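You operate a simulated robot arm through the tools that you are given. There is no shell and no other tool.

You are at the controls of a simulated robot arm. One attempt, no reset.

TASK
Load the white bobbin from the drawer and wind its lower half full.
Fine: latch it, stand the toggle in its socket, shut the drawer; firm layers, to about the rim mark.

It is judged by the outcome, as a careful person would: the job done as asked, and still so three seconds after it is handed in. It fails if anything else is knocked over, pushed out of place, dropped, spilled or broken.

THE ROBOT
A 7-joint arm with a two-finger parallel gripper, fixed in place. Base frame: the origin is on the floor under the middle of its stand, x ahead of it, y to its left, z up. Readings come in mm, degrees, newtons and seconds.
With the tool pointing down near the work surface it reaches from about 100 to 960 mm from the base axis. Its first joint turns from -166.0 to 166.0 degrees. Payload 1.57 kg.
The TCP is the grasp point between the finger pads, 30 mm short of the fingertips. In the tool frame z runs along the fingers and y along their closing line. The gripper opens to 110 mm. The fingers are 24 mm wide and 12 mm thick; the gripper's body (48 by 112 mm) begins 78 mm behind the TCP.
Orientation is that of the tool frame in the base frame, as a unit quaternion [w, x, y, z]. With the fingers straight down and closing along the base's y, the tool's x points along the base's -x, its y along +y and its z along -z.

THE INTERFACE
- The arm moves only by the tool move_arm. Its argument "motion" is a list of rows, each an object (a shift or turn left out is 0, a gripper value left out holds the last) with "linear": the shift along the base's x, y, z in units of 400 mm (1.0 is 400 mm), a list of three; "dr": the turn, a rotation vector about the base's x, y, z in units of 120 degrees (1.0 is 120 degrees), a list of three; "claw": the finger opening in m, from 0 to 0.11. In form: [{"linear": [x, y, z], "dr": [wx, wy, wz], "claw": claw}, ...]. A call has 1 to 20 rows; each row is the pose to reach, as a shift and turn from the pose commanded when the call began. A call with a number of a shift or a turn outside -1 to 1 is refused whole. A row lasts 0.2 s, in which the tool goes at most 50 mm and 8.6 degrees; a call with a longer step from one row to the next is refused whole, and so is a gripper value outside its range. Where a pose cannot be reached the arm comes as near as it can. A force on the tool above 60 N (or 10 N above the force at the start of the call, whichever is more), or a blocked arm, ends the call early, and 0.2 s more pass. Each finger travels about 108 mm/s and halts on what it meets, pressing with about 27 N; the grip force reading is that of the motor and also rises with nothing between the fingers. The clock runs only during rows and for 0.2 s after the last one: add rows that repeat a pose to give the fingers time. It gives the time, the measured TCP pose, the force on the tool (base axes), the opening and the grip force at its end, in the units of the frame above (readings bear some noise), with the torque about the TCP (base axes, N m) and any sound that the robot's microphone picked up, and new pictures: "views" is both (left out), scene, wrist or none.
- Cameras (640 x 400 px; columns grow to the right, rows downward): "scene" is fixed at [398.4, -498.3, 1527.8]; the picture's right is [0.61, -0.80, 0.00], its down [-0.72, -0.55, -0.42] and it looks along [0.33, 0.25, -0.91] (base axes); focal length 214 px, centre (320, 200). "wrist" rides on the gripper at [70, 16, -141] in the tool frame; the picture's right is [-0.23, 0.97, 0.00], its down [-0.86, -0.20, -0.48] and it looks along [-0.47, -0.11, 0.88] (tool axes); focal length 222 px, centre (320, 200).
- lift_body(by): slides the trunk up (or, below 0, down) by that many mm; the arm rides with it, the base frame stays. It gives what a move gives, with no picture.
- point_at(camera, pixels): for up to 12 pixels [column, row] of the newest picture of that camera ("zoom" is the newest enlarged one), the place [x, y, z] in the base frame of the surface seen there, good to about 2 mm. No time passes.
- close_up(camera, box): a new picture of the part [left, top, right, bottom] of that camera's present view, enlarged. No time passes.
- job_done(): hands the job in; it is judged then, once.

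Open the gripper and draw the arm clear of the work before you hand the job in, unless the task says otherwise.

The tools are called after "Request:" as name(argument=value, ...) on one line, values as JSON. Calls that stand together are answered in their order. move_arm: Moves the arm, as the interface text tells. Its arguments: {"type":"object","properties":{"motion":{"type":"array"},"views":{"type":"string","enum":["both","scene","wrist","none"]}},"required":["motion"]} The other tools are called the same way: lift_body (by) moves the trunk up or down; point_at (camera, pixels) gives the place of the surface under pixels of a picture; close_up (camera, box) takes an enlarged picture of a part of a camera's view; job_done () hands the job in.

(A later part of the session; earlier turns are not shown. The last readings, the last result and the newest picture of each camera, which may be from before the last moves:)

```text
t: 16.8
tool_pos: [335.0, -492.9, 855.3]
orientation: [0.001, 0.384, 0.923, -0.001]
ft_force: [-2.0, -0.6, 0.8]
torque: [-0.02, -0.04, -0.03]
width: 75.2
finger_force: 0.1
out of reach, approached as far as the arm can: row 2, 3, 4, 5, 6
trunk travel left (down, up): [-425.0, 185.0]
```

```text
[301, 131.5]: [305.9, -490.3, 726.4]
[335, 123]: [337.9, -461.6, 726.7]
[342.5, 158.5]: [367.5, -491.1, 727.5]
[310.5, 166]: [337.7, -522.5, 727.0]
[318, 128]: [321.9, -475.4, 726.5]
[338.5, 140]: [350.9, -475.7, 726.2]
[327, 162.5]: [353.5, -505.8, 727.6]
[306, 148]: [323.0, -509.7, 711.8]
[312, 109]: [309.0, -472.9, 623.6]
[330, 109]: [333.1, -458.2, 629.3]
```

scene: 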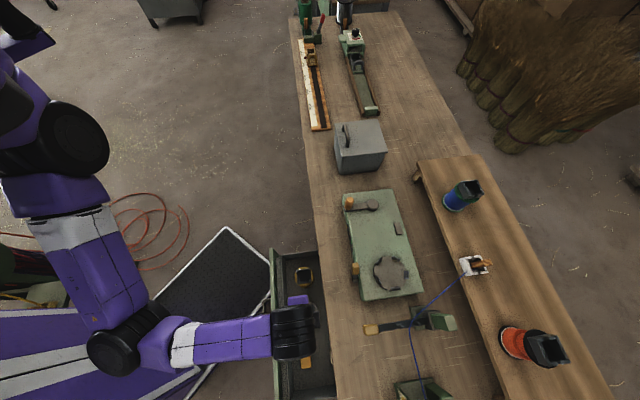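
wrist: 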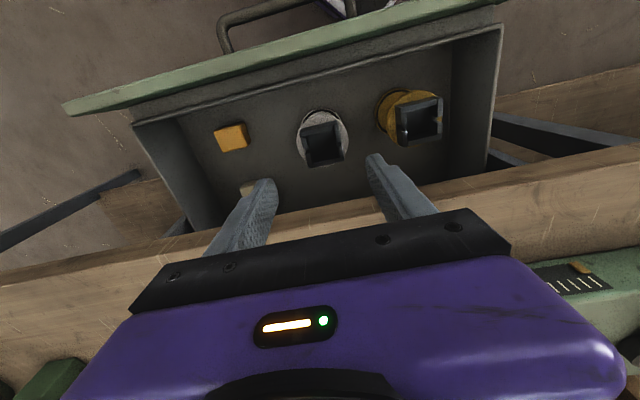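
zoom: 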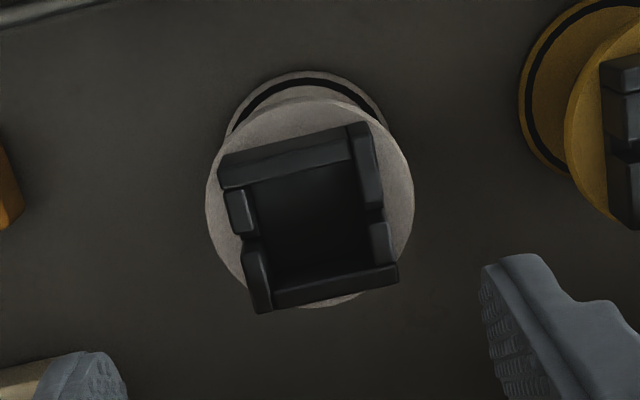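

The mean socket centre is (337.5,-492.5). I'll lower the open gripper so its tips end 3 mm above the flange, then close on the socket walls.

Request:
move_arm(motion=[{"linear": [0.00625, 0.001, -0.07], "claw": 0.075}, {"linear": [0.00625, 0.001, -0.14], "claw": 0.075}, {"linear": [0.00625, 0.001, -0.22], "claw": 0.075}, {"linear": [0.00625, 0.001, -0.295], "claw": 0.075}, {"linear": [0.00625, 0.001, -0.295], "claw": 0.075}, {"linear": [0.00625, 0.001, -0.295], "claw": 0.04}, {"linear": [0.00625, 0.001, -0.295], "claw": 0.04}, {"linear": [0.00625, 0.001, -0.295], "claw": 0.04}])

```text
t: 18.6
tool_pos: [343.6, -491.2, 741.4]
orientation: [0.001, 0.382, 0.924, -0.001]
ft_force: [0.0, -0.8, -0.1]
torque: [0.0, 0.03, 0.0]
width: 47.4
finger_force: 27.1
trunk travel left (down, up): [-425.0, 185.0]
```

scene: 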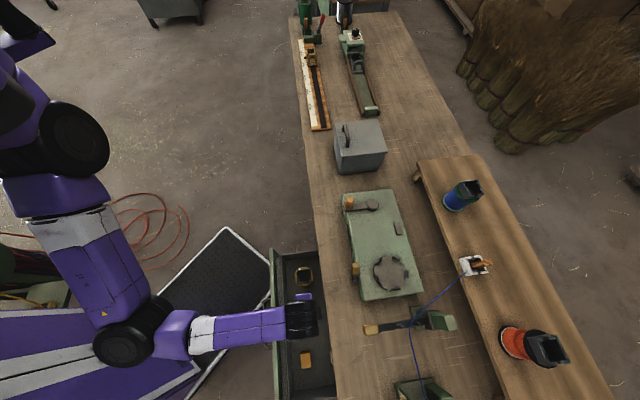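
wrist: 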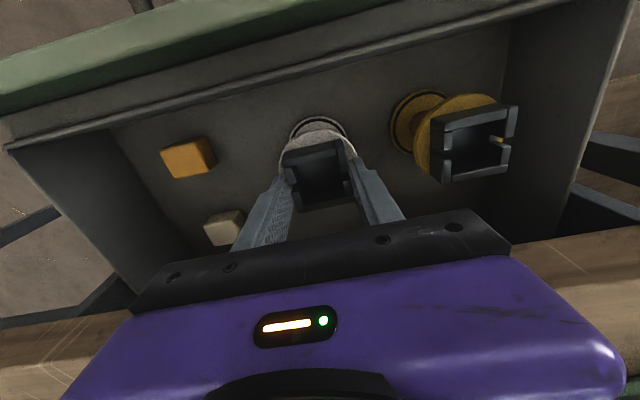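

The bobbin is gripped at 47.4 mm. I'll lift it straight up slowly out of the drawer and check.

Request:
move_arm(motion=[{"linear": [0, 0, 0.03]}, {"linear": [0, 0, 0.08]}, {"linear": [0, 0, 0.15]}, {"linear": [0, 0, 0.23]}, {"linear": [0, 0, 0.31]}, {"linear": [0, 0, 0.39]}])

```text
t: 20.0
tool_pos: [340.4, -492.3, 896.8]
orientation: [0.0, 0.382, 0.924, 0.0]
ft_force: [-0.4, -0.4, -0.5]
torque: [-0.01, 0.0, -0.02]
width: 47.3
finger_force: 27.7
trunk travel left (down, up): [-425.0, 185.0]
```

scene: 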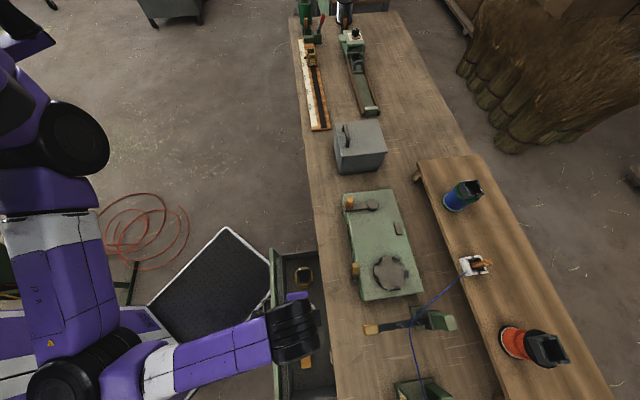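
wrist: 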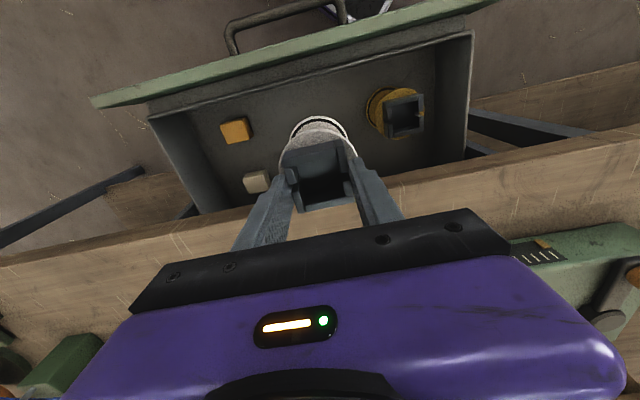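

The bobbin came out cleanly. I'll zoom in on it to learn its construction, and re-zoom the turntable to plan the placement.

Request:
close_up(camera="wrist", box=[270, 100, 370, 220])

Request:
close_up(camera="scene", box=[360, 245, 420, 300])

Request:
point_at(camera="scene", pixels=[[390, 273], [375, 267], [405, 270], [390, 258], [390, 287], [381, 261], [400, 262], [404, 278], [393, 288], [377, 280], [383, 273], [396, 273]])

```text
3.33 times, centred on (320, 160) of wrist
```

zoom: 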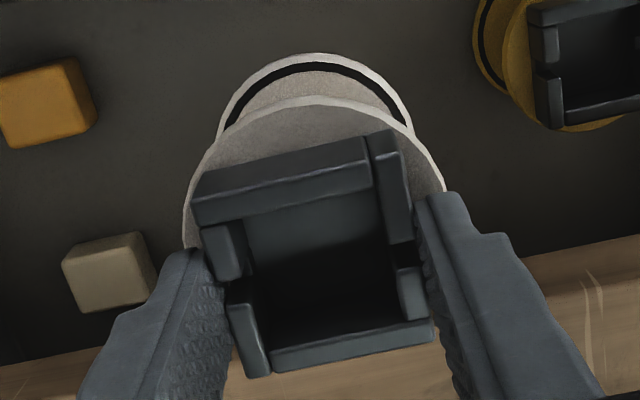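

```text
7.27 times, centred on (390, 272) of scene
```

zoom: 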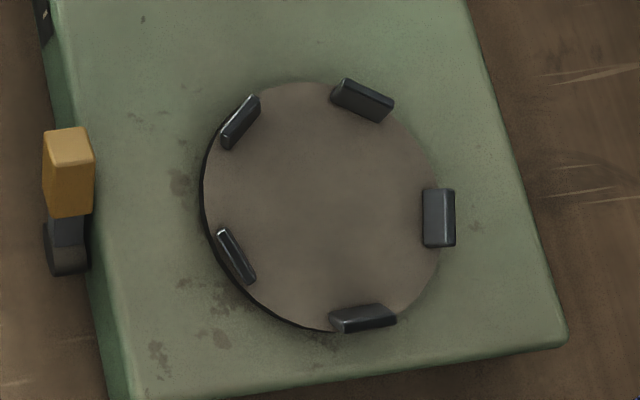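

```text
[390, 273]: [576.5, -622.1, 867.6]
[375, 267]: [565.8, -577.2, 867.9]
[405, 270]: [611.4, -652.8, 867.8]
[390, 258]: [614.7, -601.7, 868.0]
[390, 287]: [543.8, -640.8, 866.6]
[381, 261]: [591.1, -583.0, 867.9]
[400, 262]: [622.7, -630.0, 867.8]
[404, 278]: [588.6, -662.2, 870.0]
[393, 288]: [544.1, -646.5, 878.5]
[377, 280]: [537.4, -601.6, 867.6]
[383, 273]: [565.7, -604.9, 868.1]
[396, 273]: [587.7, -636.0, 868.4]
```

Turntable top is z=868 with five dogs about 10 mm tall. I'll measure each dog to locate the turntable's centre.

Request:
point_at(camera="scene", pixels=[[379, 261.3], [379.7, 261.5], [395.8, 257.5], [395.8, 259], [406.2, 272.5], [406.2, 276], [395.8, 287], [395.8, 289], [378.6, 279.6], [379.2, 279.8], [378.2, 278.5], [380, 259.8]])

Request:
point_at(camera="scene", pixels=[[374.6, 271], [375.2, 268], [376, 276], [384, 287.5], [388, 289.5], [402, 284], [405.5, 269], [403, 264], [389, 256.2], [383, 257.5], [401, 284], [373.8, 272]])

```text
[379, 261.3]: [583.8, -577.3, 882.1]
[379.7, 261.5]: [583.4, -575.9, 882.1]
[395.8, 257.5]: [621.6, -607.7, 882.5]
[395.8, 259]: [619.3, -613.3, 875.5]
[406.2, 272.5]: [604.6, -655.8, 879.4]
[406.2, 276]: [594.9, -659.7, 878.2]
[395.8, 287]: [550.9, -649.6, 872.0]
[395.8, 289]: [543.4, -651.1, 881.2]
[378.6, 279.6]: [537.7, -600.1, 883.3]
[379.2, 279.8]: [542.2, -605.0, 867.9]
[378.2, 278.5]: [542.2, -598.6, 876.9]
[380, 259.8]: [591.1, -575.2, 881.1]
```

```text
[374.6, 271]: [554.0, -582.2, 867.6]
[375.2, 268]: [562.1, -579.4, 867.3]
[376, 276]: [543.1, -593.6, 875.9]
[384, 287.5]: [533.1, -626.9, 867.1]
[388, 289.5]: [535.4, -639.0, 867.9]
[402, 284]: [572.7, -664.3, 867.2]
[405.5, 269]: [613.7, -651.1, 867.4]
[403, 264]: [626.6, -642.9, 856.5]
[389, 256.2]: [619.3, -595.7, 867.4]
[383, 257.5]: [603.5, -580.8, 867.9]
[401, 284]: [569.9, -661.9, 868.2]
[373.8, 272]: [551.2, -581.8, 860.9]
```

Turntable centre works out at about (578.5,-619.5). Now I measure where the bobbin sits relative to the TCP (340.4,-492.3) while it's held.

Request:
point_at(camera="wrist", pixels=[[283.5, 161], [330, 144], [339, 142], [351, 196], [302, 212], [310, 153], [329, 204], [319, 132], [300, 140], [345, 143], [318, 122], [296, 158]])

```text
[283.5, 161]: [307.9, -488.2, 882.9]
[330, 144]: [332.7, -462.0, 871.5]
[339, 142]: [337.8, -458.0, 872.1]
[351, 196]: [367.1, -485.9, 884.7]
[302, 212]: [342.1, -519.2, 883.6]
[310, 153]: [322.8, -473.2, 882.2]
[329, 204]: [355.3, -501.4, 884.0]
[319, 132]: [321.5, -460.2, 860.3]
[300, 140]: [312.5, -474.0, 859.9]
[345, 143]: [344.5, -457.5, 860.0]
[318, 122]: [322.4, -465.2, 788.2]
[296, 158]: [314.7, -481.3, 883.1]
```

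The bobbin centre sits about 3.5 mm toward the robot from the TCP, and its bottom is 116.7 mm below it. I'll rise to z≈1040 and carry it to above the turntable.

Request:
move_arm(motion=[{"linear": [0, 0, 0.11]}, {"linear": [0, 0, 0.22]}, {"linear": [0.03, -0.016, 0.33]}, {"linear": [0.12, -0.065, 0.358]}, {"linear": [0.21, -0.113, 0.358]}, {"linear": [0.3, -0.162, 0.358]}, {"linear": [0.39, -0.21, 0.358]}, {"linear": [0.48, -0.259, 0.358]}, {"linear": [0.56, -0.302, 0.358]}, {"linear": [0.6, -0.324, 0.358]}, {"linear": [0.6, -0.324, 0.358]}])

```text
t: 22.4
tool_pos: [584.1, -622.1, 1037.8]
orientation: [0.002, 0.382, 0.924, -0.001]
ft_force: [0.2, 0.5, -0.5]
torque: [0.0, -0.03, 0.02]
width: 47.4
finger_force: 27.6
trunk travel left (down, up): [-425.0, 185.0]
```

scene: 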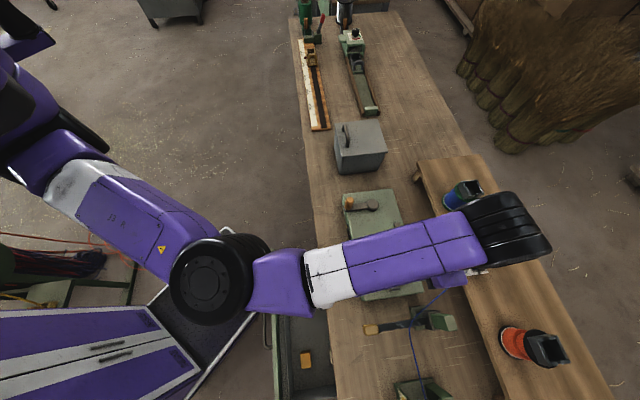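
wrist: 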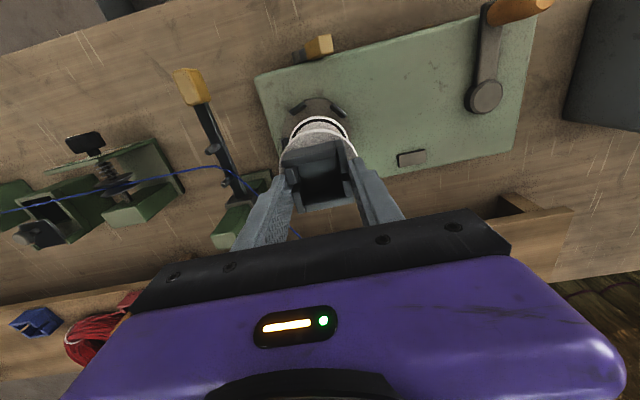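

The bobbin hovers above the turntable. I'll zoom in to verify alignment with the dogs before lowering.

Request:
close_up(camera="wrist", box=[250, 60, 400, 220])

Request:
point_at(camera="wrist", pixels=[[300, 108], [336, 106], [318, 103], [297, 107], [339, 110], [319, 119], [310, 101], [328, 100], [310, 153], [329, 204], [319, 132], [290, 115]])

```text
2.50 times, centred on (325, 140) of wrist
```

zoom: 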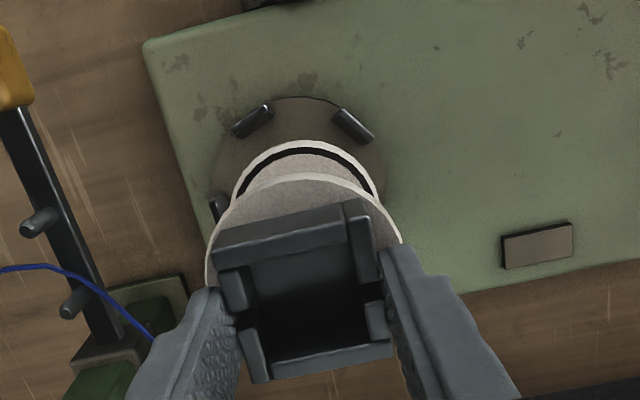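

```text
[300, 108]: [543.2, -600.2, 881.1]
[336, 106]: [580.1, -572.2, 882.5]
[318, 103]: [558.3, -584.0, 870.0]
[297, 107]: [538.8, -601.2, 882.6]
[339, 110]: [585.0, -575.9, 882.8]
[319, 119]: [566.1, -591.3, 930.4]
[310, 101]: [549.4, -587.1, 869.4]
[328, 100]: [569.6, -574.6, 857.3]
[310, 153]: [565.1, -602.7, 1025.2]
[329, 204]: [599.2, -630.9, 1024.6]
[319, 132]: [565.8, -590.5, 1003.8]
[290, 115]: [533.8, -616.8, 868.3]
```

I'll measure the flange extents directly to settle the bobbin's offset.

Request:
point_at(camera="wrist", pixels=[[319, 117.2], [312, 117.8], [326, 117.8], [280, 160], [279.5, 165], [356.5, 153], [316, 129.8], [323, 129.5], [300, 136], [342, 134], [289, 148], [350, 143]])

```text
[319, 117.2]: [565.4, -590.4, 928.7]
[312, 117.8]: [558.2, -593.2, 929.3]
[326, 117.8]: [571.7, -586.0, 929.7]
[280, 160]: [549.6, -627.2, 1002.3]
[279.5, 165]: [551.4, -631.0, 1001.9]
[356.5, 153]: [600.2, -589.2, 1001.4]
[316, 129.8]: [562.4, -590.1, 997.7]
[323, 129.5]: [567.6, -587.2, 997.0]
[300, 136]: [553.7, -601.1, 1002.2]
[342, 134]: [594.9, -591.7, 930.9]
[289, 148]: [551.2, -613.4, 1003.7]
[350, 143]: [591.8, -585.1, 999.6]
```

The fitted bobbin centre is (583.7,-618.2) and the turntable centre is about (579.3,-618.5). I'll correct by -4.4 mm in x and lower to just above the dogs to look again.

Request:
move_arm(motion=[{"linear": [-0.011, -0.001, -0.02]}, {"linear": [-0.011, -0.001, -0.05]}, {"linear": [-0.011, -0.001, -0.08]}, {"linear": [-0.011, -0.001, -0.08]}])

Request:
close_up(camera="wrist", box=[250, 60, 400, 220])

```text
t: 23.4
tool_pos: [576.0, -622.1, 1007.4]
orientation: [0.0, 0.382, 0.924, 0.0]
ft_force: [0.7, -0.1, -2.1]
torque: [0.0, 0.05, 0.0]
width: 47.2
finger_force: 27.1
trunk travel left (down, up): [-425.0, 185.0]
```

scene: 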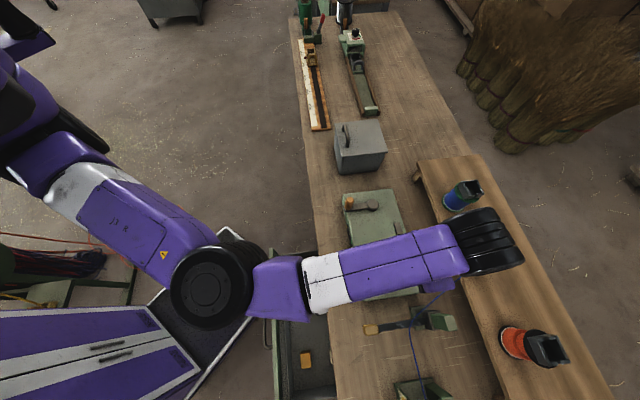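
wrist: 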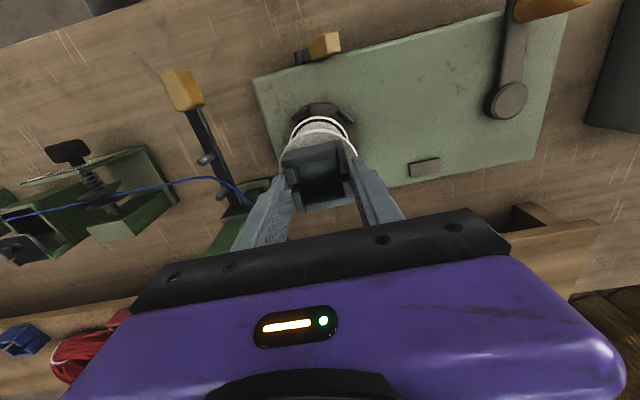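

```text
2.50 times, centred on (325, 140) of wrist
```

zoom: 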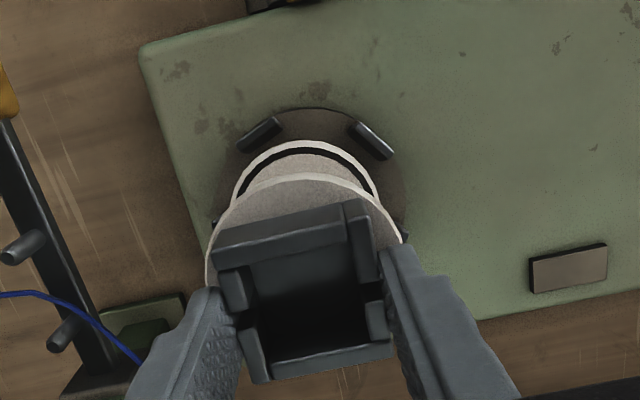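

Now I re-measure the lower flange edge and the two visible dogs from this closer view.

Request:
point_at(camera="wrist", pixels=[[319, 117.2], [312, 117.8], [326, 117.8], [280, 160], [279.5, 165], [356.5, 153], [316, 129.8], [323, 129.5], [300, 136], [289, 148], [350, 143]])

Request:
point_at(camera="wrist", pixels=[[296, 116.5], [300, 113], [304, 109.5], [336, 111], [341, 115.5], [345, 120], [319, 104.5], [308, 106], [330, 106], [283, 150], [287, 140], [360, 145]])

```text
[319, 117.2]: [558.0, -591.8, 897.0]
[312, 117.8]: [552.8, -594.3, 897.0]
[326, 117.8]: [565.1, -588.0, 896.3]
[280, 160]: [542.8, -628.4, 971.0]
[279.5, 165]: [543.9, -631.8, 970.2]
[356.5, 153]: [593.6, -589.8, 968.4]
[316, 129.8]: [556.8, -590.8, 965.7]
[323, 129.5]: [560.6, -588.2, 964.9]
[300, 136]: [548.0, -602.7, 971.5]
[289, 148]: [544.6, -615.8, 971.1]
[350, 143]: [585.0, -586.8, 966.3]
```

```text
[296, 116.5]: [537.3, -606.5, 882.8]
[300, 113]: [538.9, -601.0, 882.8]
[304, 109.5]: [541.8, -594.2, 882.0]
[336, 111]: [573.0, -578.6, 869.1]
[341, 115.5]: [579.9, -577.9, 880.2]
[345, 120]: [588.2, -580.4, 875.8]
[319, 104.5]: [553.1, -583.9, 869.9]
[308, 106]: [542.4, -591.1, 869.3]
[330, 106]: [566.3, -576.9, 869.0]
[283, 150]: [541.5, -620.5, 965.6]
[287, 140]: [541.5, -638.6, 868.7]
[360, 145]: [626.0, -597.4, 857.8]
```

I'll get a few more points on the dogs and the disc rim for a tighter centre estimate.

Request:
point_at(camera="wrist", pixels=[[338.5, 110.5], [342, 113], [344, 116], [347, 119.5], [350, 122], [319, 103.4], [310, 104], [328, 103.8], [283, 148], [285, 141], [354, 133], [287, 132]])

Request:
close_up(camera="wrist", box=[275, 95, 365, 160])

```text
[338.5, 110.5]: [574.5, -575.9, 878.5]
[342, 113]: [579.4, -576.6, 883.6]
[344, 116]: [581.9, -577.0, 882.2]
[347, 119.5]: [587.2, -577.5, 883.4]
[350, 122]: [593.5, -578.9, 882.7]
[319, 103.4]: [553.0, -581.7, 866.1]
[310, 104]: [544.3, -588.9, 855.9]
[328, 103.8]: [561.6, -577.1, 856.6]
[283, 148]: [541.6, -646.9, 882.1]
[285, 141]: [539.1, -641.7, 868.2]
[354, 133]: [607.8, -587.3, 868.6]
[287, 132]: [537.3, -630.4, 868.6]
```

```text
6.15 times, centred on (320, 128) of wrist
```

zoom: 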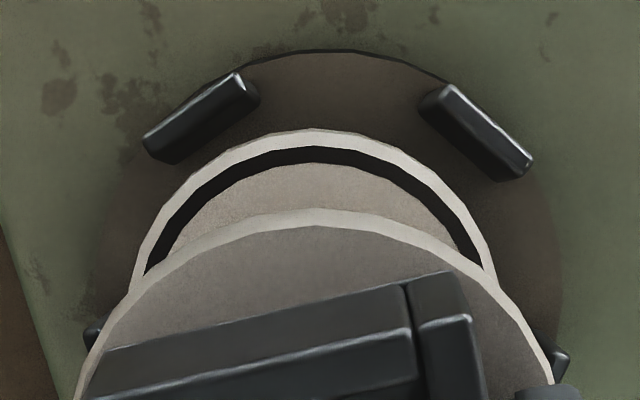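

The dogs' centre computes to (578,-619.4) and the bobbin's to (577,-619.4): aligned within about 1 mm. I'll nudge +1 mm and lower 17 mm between the dogs.

Request:
move_arm(motion=[{"linear": [0.0025, 0, -0.01]}, {"linear": [0.0025, 0, -0.025]}, {"linear": [0.0025, 0, -0.04]}, {"linear": [0.0025, 0, -0.0425]}, {"linear": [0.0025, 0, -0.0425]}], views="wrist")

Request:
close_up(camera="wrist", box=[265, 85, 375, 170])

```text
t: 24.6
tool_pos: [577.9, -623.5, 988.3]
orientation: [0.001, 0.382, 0.924, 0.0]
ft_force: [-0.5, 0.0, -0.5]
torque: [0.0, 0.02, -0.04]
width: 47.3
finger_force: 26.9
trunk travel left (down, up): [-425.0, 185.0]
```

wrist: 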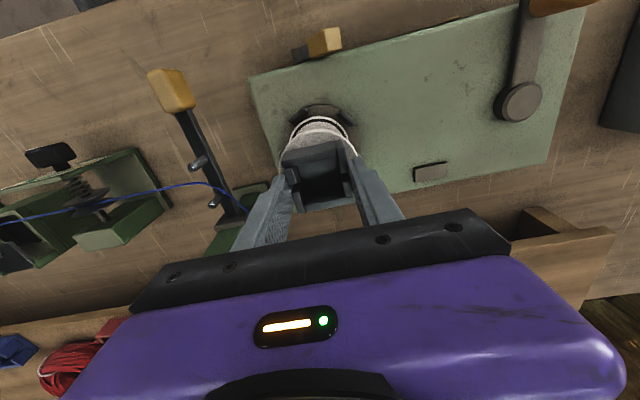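

```text
4.71 times, centred on (320, 128) of wrist
```

zoom: 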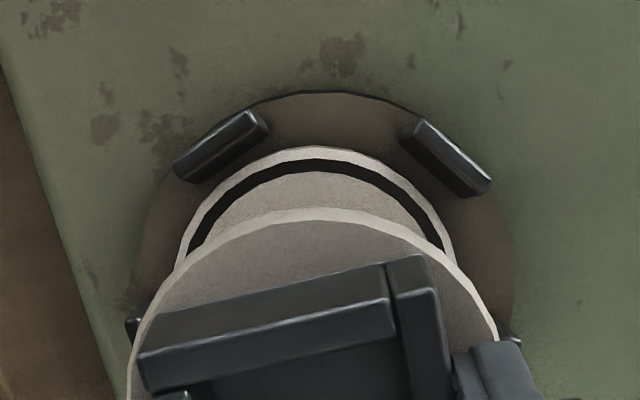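

The lower flange sits evenly between the dogs with no contact force. I'll lower the last few millimetres gently.

Request:
move_arm(motion=[{"linear": [0, 0, -0.004]}, {"linear": [0, 0, -0.008]}, {"linear": [0, 0, -0.01]}, {"linear": [0, 0, -0.01]}], views="wrist")

Request:
point_at(camera="wrist", pixels=[[319, 119], [312, 119.5], [310, 153], [329, 204], [319, 133], [300, 104]])

```text
t: 25.6
tool_pos: [578.6, -622.5, 985.6]
orientation: [0.001, 0.382, 0.924, 0.0]
ft_force: [0.1, -0.4, 2.3]
torque: [0.05, -0.05, 0.01]
width: 47.4
finger_force: 26.8
trunk travel left (down, up): [-425.0, 185.0]
```

wrist: 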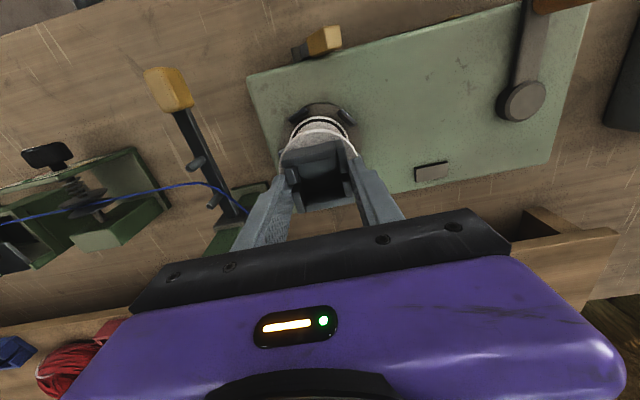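

```text
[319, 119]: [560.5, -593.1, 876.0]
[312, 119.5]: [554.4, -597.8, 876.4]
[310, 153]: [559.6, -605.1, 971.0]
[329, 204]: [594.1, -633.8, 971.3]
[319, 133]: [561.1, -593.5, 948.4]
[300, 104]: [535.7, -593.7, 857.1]
```

The flange top reads z=876, so the bobbin is seated on the turntable (868). I'll open the gripper and rise straight up.

Request:
move_arm(motion=[{"linear": [0, 0, 0.001], "claw": 0.06}, {"linear": [0, 0, 0.001], "claw": 0.075}, {"linear": [0, 0, 0.05], "claw": 0.075}, {"linear": [0, 0, 0.15], "claw": 0.075}, {"linear": [0, 0, 0.25], "claw": 0.075}])

Request:
close_up(camera="wrist", box=[240, 20, 420, 200])

```text
t: 26.8
tool_pos: [577.2, -621.2, 1083.4]
orientation: [0.001, 0.382, 0.924, 0.0]
ft_force: [0.0, -0.1, -0.2]
torque: [0.02, 0.0, 0.02]
width: 74.9
finger_force: 0.1
trunk travel left (down, up): [-425.0, 185.0]
```

scene: 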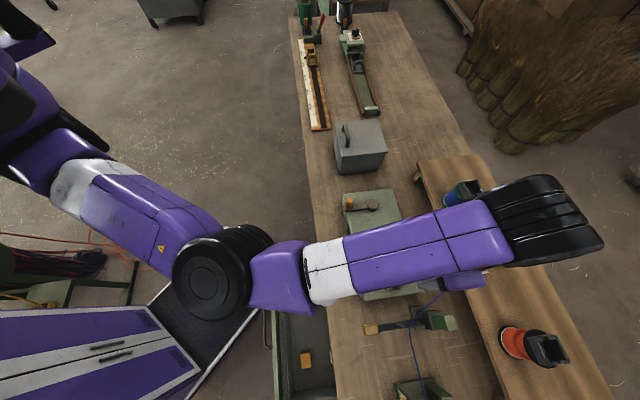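
wrist: 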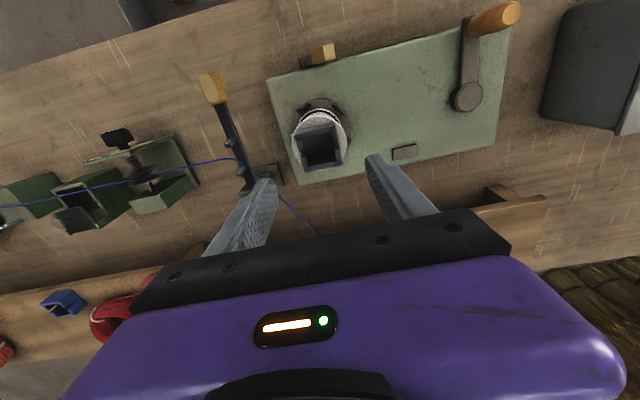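

```text
2.22 times, centred on (330, 110) of wrist
```

zoom: 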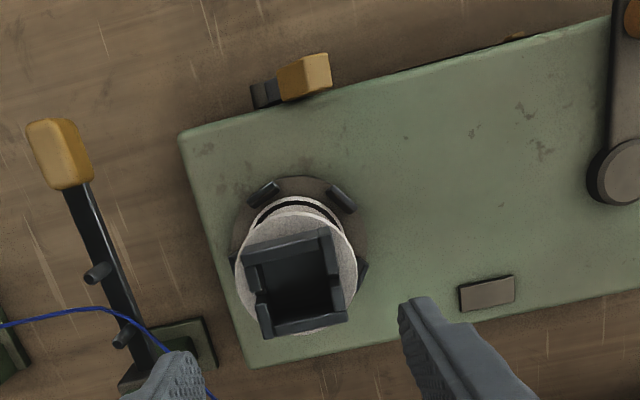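

The bobbin is standing in the dogs. Next is the latch: I'll pull back and tilt the tool outward 45° so the camera can see the machine's front face and latch from the robot side.

Request:
move_arm(motion=[{"linear": [-0.03, 0.11, 0], "dr": [-0.044, -0.044, 0]}, {"linear": [-0.06, 0.22, 0], "dr": [-0.088, -0.088, 0]}, {"linear": [-0.09, 0.33, 0], "dr": [-0.132, -0.132, 0]}, {"linear": [-0.12, 0.44, 0], "dr": [-0.176, -0.176, 0]}, {"linear": [-0.1525, 0.545, -0.05], "dr": [-0.22, -0.22, 0]}, {"linear": [-0.1525, 0.545, -0.16], "dr": [-0.265, -0.265, 0]}, {"linear": [-0.1525, 0.545, -0.27], "dr": [-0.265, -0.265, 0]}, {"linear": [-0.1525, 0.545, -0.38], "dr": [-0.265, -0.265, 0]}])

```text
t: 28.6
tool_pos: [518.4, -402.8, 933.3]
orientation: [0.355, 0.353, 0.853, -0.147]
ft_force: [0.5, 0.0, -0.2]
torque: [0.06, -0.01, -0.02]
width: 74.9
finger_force: 0.1
trunk travel left (down, up): [-425.0, 185.0]
```

scene: 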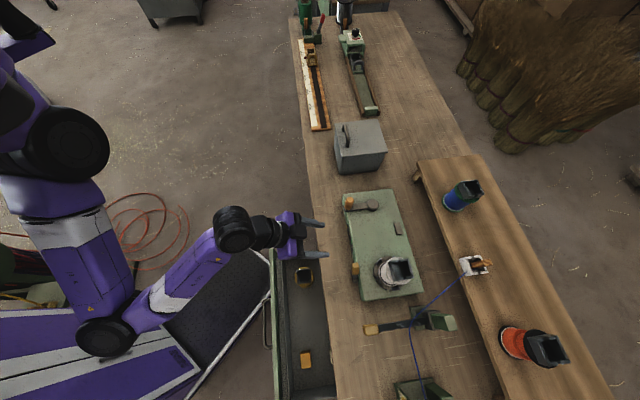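
wrist: 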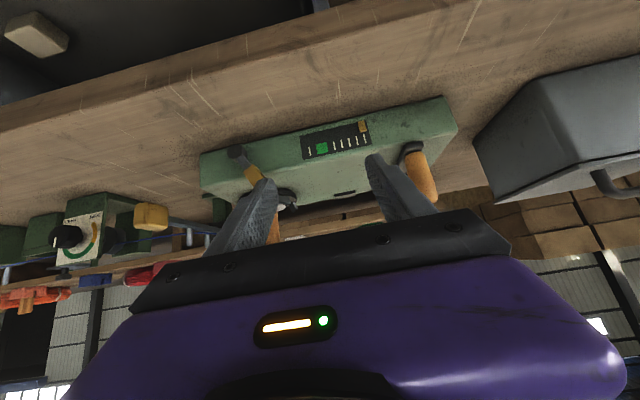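

Now the front face is visible: latch near (250,165), panel at (335,140), tension dial at (85,235). I'll zoom in on each.

Request:
close_up(camera="wrist", box=[190, 90, 470, 230])

Request:
close_up(camera="wrist", box=[220, 130, 310, 220])

Request:
close_up(camera="wrist", box=[40, 200, 130, 280])

Request:
close_up(camera="wrist", box=[290, 110, 380, 170])

Request:
point_at(camera="wrist", pixels=[[236, 153], [245, 163], [250, 172], [258, 180], [305, 147], [322, 148], [362, 126], [365, 140], [70, 240], [83, 240], [150, 217], [240, 180]])

```text
2.29 times, centred on (330, 160) of wrist
```

zoom: 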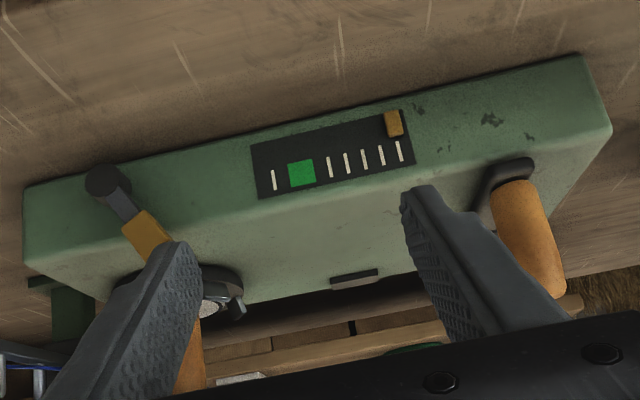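

```text
4.44 times, centred on (265, 175) of wrist
```

zoom: 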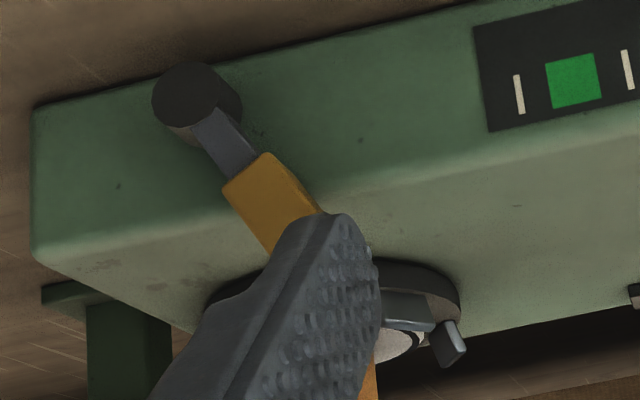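

```text
5.00 times, centred on (85, 240) of wrist
```

zoom: 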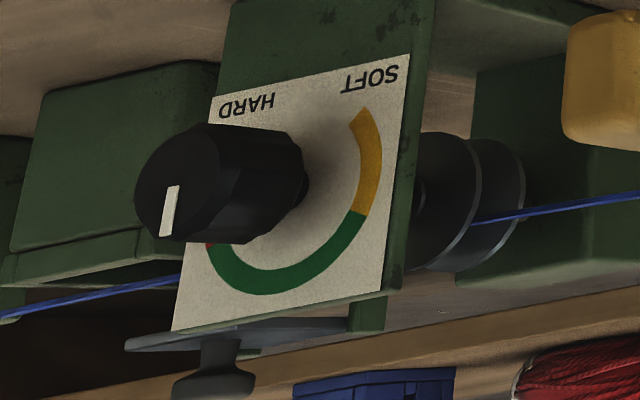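

```text
6.67 times, centred on (335, 140) of wrist
```

zoom: 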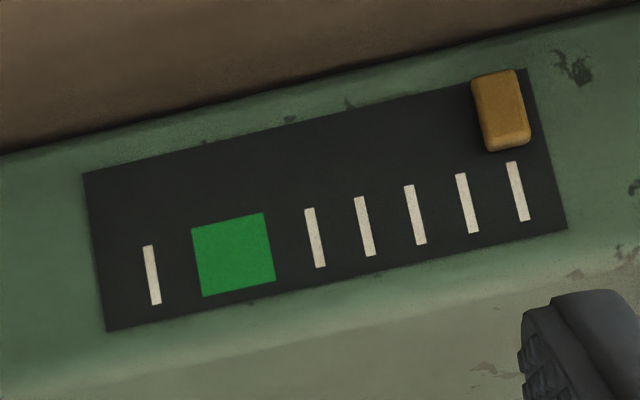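

```text
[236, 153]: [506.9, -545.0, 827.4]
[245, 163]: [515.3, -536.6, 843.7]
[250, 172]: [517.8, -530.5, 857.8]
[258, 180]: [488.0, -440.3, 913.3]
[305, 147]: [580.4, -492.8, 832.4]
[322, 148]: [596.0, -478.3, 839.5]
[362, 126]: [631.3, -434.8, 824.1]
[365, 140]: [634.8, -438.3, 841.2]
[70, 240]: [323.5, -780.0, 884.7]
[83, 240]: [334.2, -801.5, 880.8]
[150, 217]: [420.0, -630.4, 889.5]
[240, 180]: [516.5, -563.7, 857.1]
```

Very informative: the tension dial reads SOFT–green–red–HARD with the pointer apparently in green, and the panel is a gauge with a green target zone. I'll shift 70 mm along the bench so the latch is visible between the fingers.

Request:
move_arm(motion=[{"linear": [-0.06, -0.06, 0]}, {"linear": [-0.124, -0.124, 0]}], views="wrist")

Request:
close_up(camera="wrist", box=[230, 110, 390, 230])

Request:
close_up(camera="wrist", box=[60, 190, 180, 270])

```text
t: 29.2
tool_pos: [468.5, -453.8, 933.5]
orientation: [0.354, 0.353, 0.854, -0.146]
ft_force: [1.6, 0.0, -0.2]
torque: [-0.02, 0.04, -0.05]
width: 74.8
finger_force: 0.0
trunk travel left (down, up): [-425.0, 185.0]
```

wrist: 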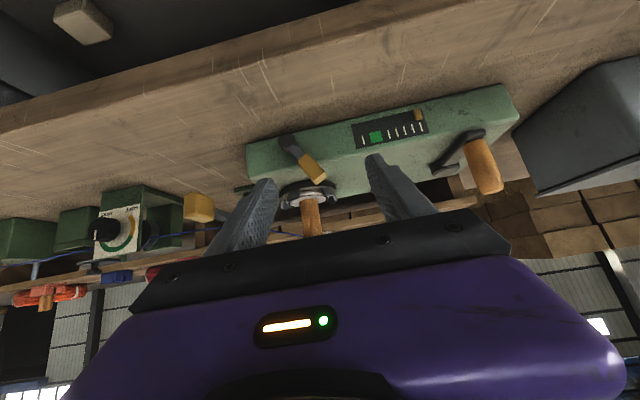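

```text
3.33 times, centred on (310, 170) of wrist
```

zoom: 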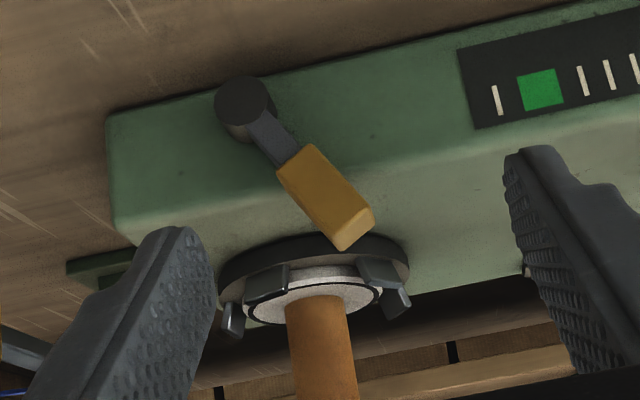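

```text
5.00 times, centred on (120, 230) of wrist
```

zoom: 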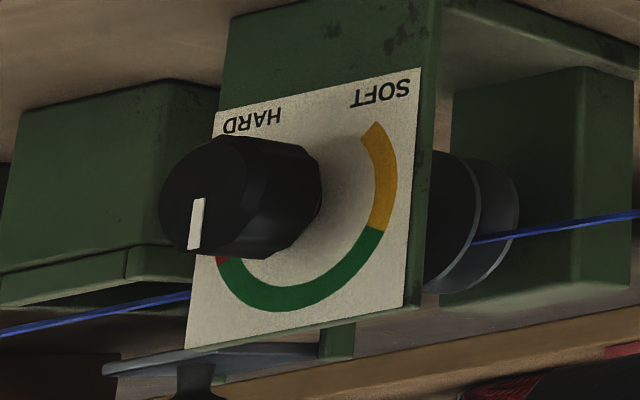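

The lever pivots on the front face and leans toward +u (along the bench to the left as seen from the robot). I'll measure the lever exactly to plan a push.

Request:
point_at(camera="wrist", pixels=[[287, 141], [297, 152], [304, 160], [310, 169], [316, 178], [320, 178], [314, 182], [325, 175], [270, 170], [350, 170], [300, 185], [336, 183]])

```text
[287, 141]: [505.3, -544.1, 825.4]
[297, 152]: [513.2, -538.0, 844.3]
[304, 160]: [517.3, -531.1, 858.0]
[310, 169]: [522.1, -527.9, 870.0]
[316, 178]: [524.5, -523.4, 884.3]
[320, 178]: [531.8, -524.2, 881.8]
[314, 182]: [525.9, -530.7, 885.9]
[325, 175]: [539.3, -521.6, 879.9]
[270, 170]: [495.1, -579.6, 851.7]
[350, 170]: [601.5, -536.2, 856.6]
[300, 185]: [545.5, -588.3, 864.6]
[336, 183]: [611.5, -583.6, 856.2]
```

The lever: pivot at u=-27, z=825; yellow tip at u≈+3, z≈885, leaning 27° toward +u, just in front of the machine face. I'll return the tool upright, close the fingers and hover on the +u side of the grip.

Request:
move_arm(motion=[{"linear": [0.03, -0.015, 0.06], "dr": [0.044, 0.044, 0], "claw": 0.0}, {"linear": [0.07, -0.035, 0.1], "dr": [0.088, 0.088, 0], "claw": 0.0}, {"linear": [0.11, -0.057, 0.1], "dr": [0.132, 0.132, 0], "claw": 0.0}, {"linear": [0.15, -0.08, 0.1], "dr": [0.176, 0.176, 0], "claw": 0.0}, {"linear": [0.19, -0.1, 0.1], "dr": [0.22, 0.22, 0], "claw": 0.0}, {"linear": [0.222, -0.117, 0.1], "dr": [0.265, 0.265, 0], "claw": 0.0}, {"linear": [0.222, -0.117, 0.1], "dr": [0.265, 0.265, 0], "claw": 0.0}])

Request:
close_up(camera="wrist", box=[220, 60, 420, 230])

```text
t: 30.8
tool_pos: [556.6, -499.5, 970.8]
orientation: [0.001, 0.381, 0.925, 0.0]
ft_force: [-0.3, 0.3, -0.4]
torque: [0.0, 0.02, -0.01]
width: 0.1
finger_force: 21.8
trunk travel left (down, up): [-425.0, 185.0]
```

scene: 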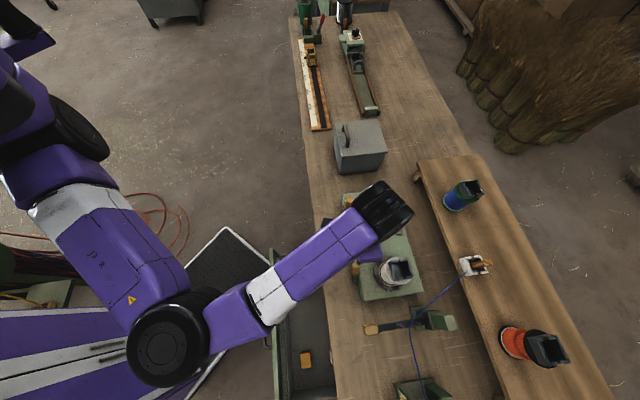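
wrist: 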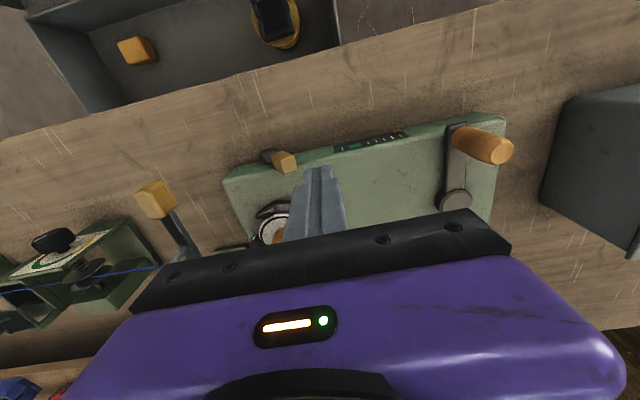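

```text
2.35 times, centred on (320, 145) of wrist
```

zoom: 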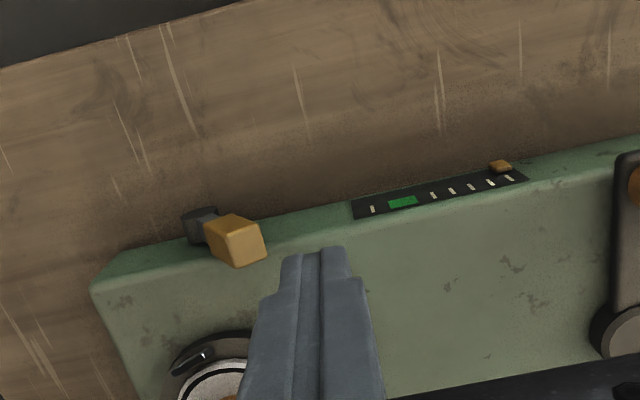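

The fingers are at the +u side of the yellow grip. I'll descend to tips at z≈862 (just above the machine top) and push the grip toward -u in small steps.

Request:
move_arm(motion=[{"linear": [0, 0, -0.1]}, {"linear": [0, 0, -0.195]}, {"linear": [0, 0, -0.195]}, {"linear": [-0.02, -0.02, -0.195]}, {"linear": [-0.035, -0.035, -0.195]}, {"linear": [-0.05, -0.05, -0.195]}, {"linear": [-0.065, -0.065, -0.195]}])

Request:
close_up(camera="wrist", box=[220, 60, 420, 230])

```text
t: 32.4
tool_pos: [529.5, -525.7, 893.2]
orientation: [0.0, 0.382, 0.924, 0.0]
ft_force: [-0.2, 0.6, 0.2]
torque: [-0.04, -0.01, 0.0]
width: 0.1
finger_force: 21.3
trunk travel left (down, up): [-425.0, 185.0]
```

scene: 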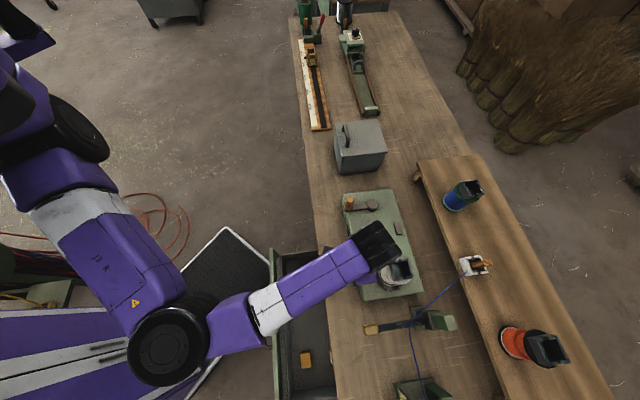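
wrist: 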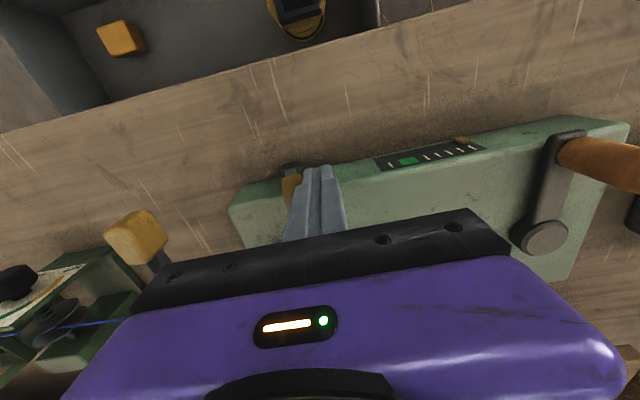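

```text
2.35 times, centred on (320, 145) of wrist
```

zoom: 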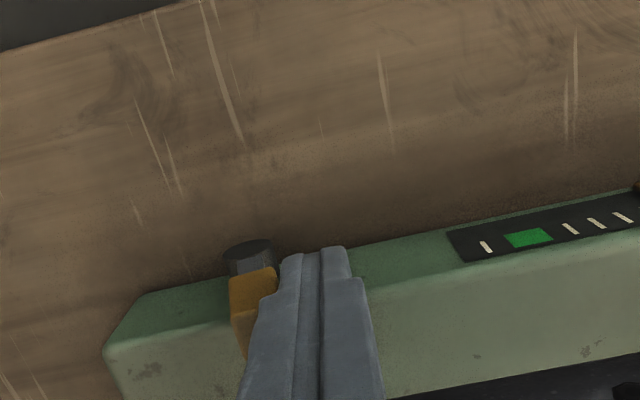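

The lever turns freely toward -u (force near zero). I'll keep pushing in small steps and watch for a stop or click.

Request:
move_arm(motion=[{"linear": [-0.015, -0.015, 0]}, {"linear": [-0.03, -0.03, 0]}, {"linear": [-0.045, -0.045, 0]}, {"linear": [-0.06, -0.06, 0]}, {"linear": [-0.075, -0.075, 0]}])

Request:
close_up(camera="wrist", box=[220, 60, 420, 230])

```text
t: 33.6
tool_pos: [503.9, -553.2, 892.3]
orientation: [0.001, 0.379, 0.925, 0.003]
ft_force: [9.9, 20.6, 3.5]
torque: [0.56, -0.25, -0.22]
width: 0.1
finger_force: 21.4
trunk travel left (down, up): [-425.0, 185.0]
```

scene: 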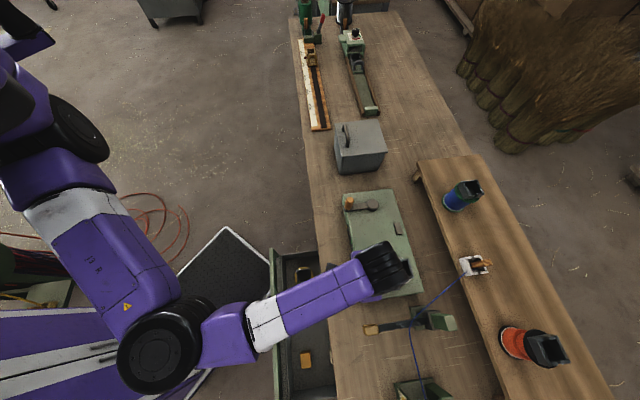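
wrist: 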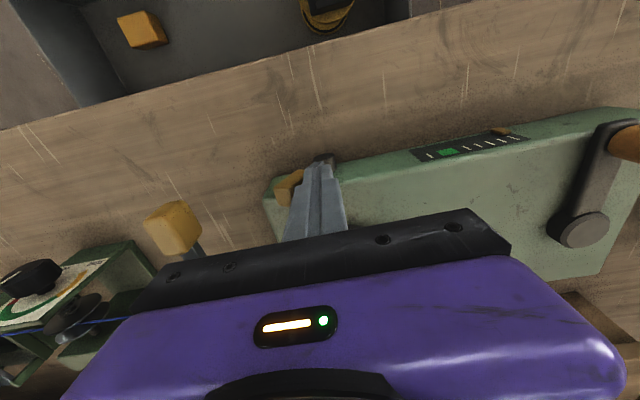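

```text
2.35 times, centred on (320, 145) of wrist
```

zoom: 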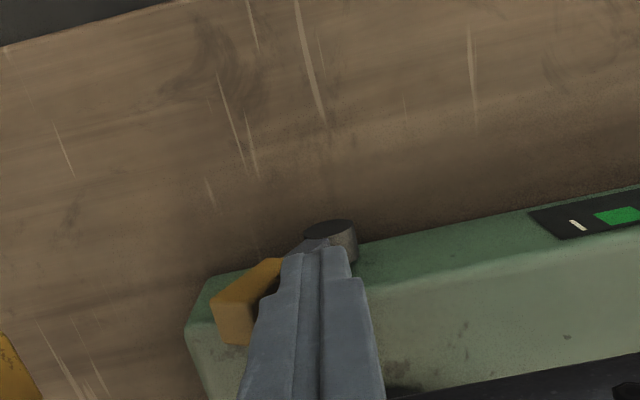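

Resistance of about 22 N has appeared with the lever now leaning toward -u. I'll push a few more millimetres to see whether it's a stop or a detent.

Request:
move_arm(motion=[{"linear": [-0.008, -0.008, 0]}, {"linear": [-0.012, -0.012, 0]}], views="wrist")

Request:
close_up(camera="wrist", box=[220, 60, 420, 230])

```text
t: 34.2
tool_pos: [503.2, -555.0, 894.7]
orientation: [0.003, 0.377, 0.926, 0.008]
ft_force: [35.0, 38.8, -3.5]
torque: [1.19, -1.07, -0.34]
width: 0.0
finger_force: 20.7
trunk travel left (down, up): [-425.0, 185.0]
```

wrist: 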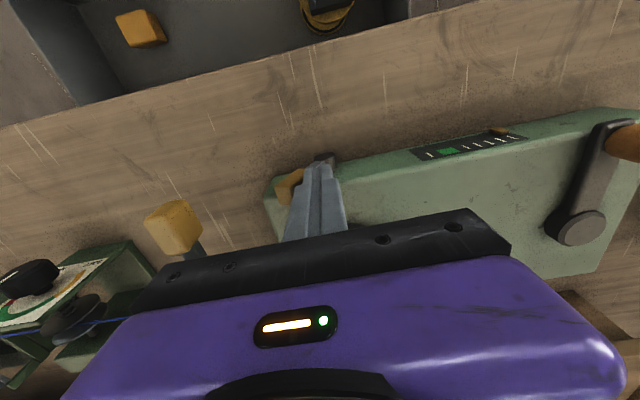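

```text
2.35 times, centred on (320, 145) of wrist
```

zoom: 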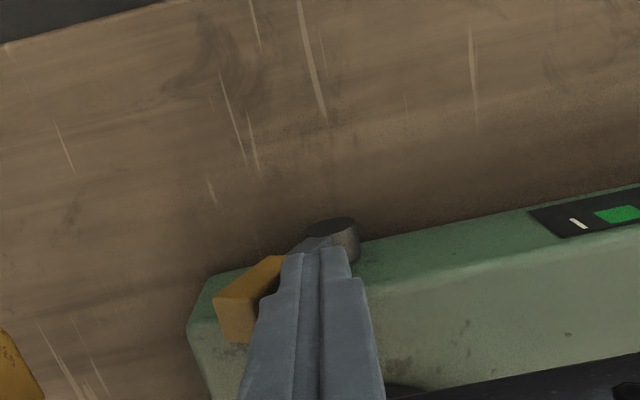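

It's a hard stop (52 N with no movement), so the lever has reached its end of travel. I'll back off, rise and check the dogs around the bobbin.

Request:
move_arm(motion=[{"linear": [0.03, 0.03, 0]}, {"linear": [0.06, 0.06, 0.02]}, {"linear": [0.06, 0.06, 0.12]}, {"linear": [0.06, 0.06, 0.22]}, {"linear": [0.12, 0.0, 0.3]}, {"linear": [0.2, -0.06, 0.36]}, {"linear": [0.28, -0.12, 0.36]}])

Request:
close_up(camera="wrist", box=[200, 20, 420, 210])

Request:
close_up(camera="scene", box=[340, 240, 430, 310])

```text
t: 35.8
tool_pos: [608.7, -609.0, 1038.1]
orientation: [0.001, 0.382, 0.924, 0.0]
ft_force: [-0.3, 0.3, 0.1]
torque: [0.02, -0.06, -0.02]
width: 0.0
finger_force: 20.9
trunk travel left (down, up): [-425.0, 185.0]
```

scene: 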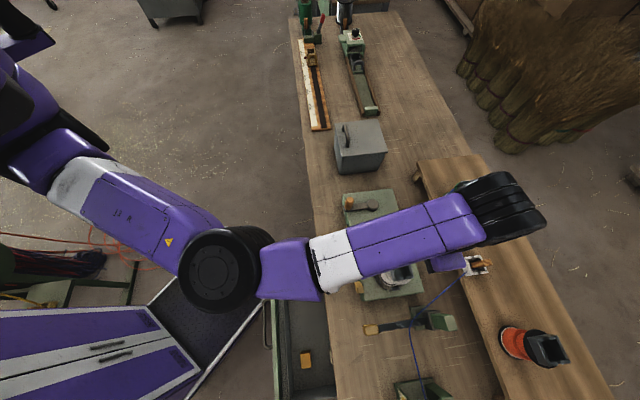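
wrist: 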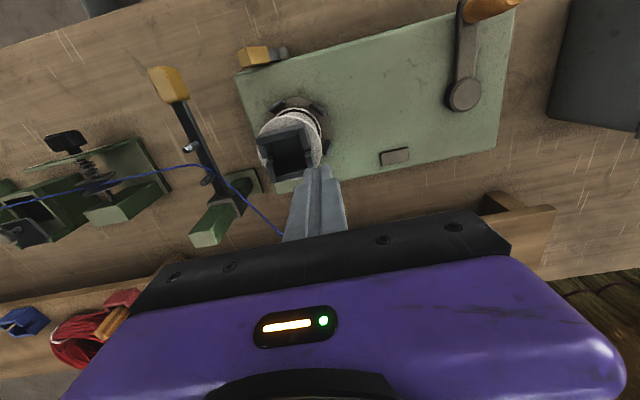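

```text
2.11 times, centred on (310, 115) of wrist
```

zoom: 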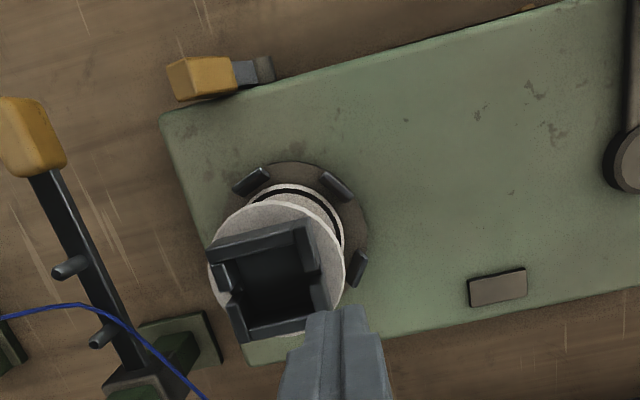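

```text
5.71 times, centred on (385, 275) of scene
```

zoom: 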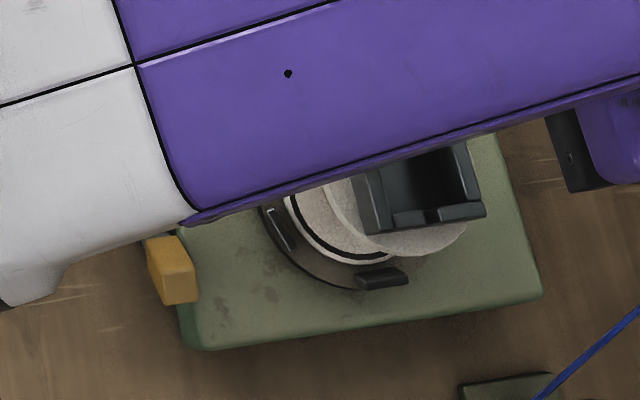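

The latch lever now leans to the other side. I'll measure the dogs to see whether they closed in on the flange.

Request:
point_at(camera="wrist", pixels=[[276.8, 106], [280, 103.5], [273.5, 109], [317.6, 107.5], [314, 104], [321, 111], [328, 144], [326.5, 149], [300, 104.5], [318, 118], [321, 135], [290, 107]])

Request:
close_up(camera="wrist", box=[255, 80, 345, 170])

```text
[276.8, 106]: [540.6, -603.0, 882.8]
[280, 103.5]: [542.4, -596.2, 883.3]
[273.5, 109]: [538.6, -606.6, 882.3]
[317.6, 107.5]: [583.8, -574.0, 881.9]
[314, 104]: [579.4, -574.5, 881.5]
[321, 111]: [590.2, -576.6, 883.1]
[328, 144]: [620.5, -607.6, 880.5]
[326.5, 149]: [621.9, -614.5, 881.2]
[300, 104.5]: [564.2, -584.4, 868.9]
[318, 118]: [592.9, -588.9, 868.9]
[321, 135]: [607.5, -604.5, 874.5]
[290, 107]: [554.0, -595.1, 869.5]
```

```text
4.44 times, centred on (300, 125) of wrist
```

zoom: 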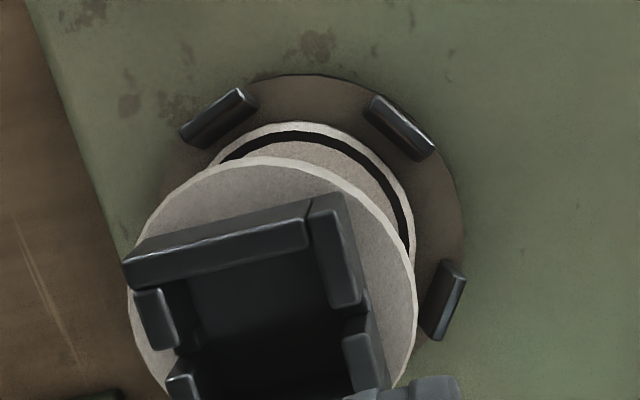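

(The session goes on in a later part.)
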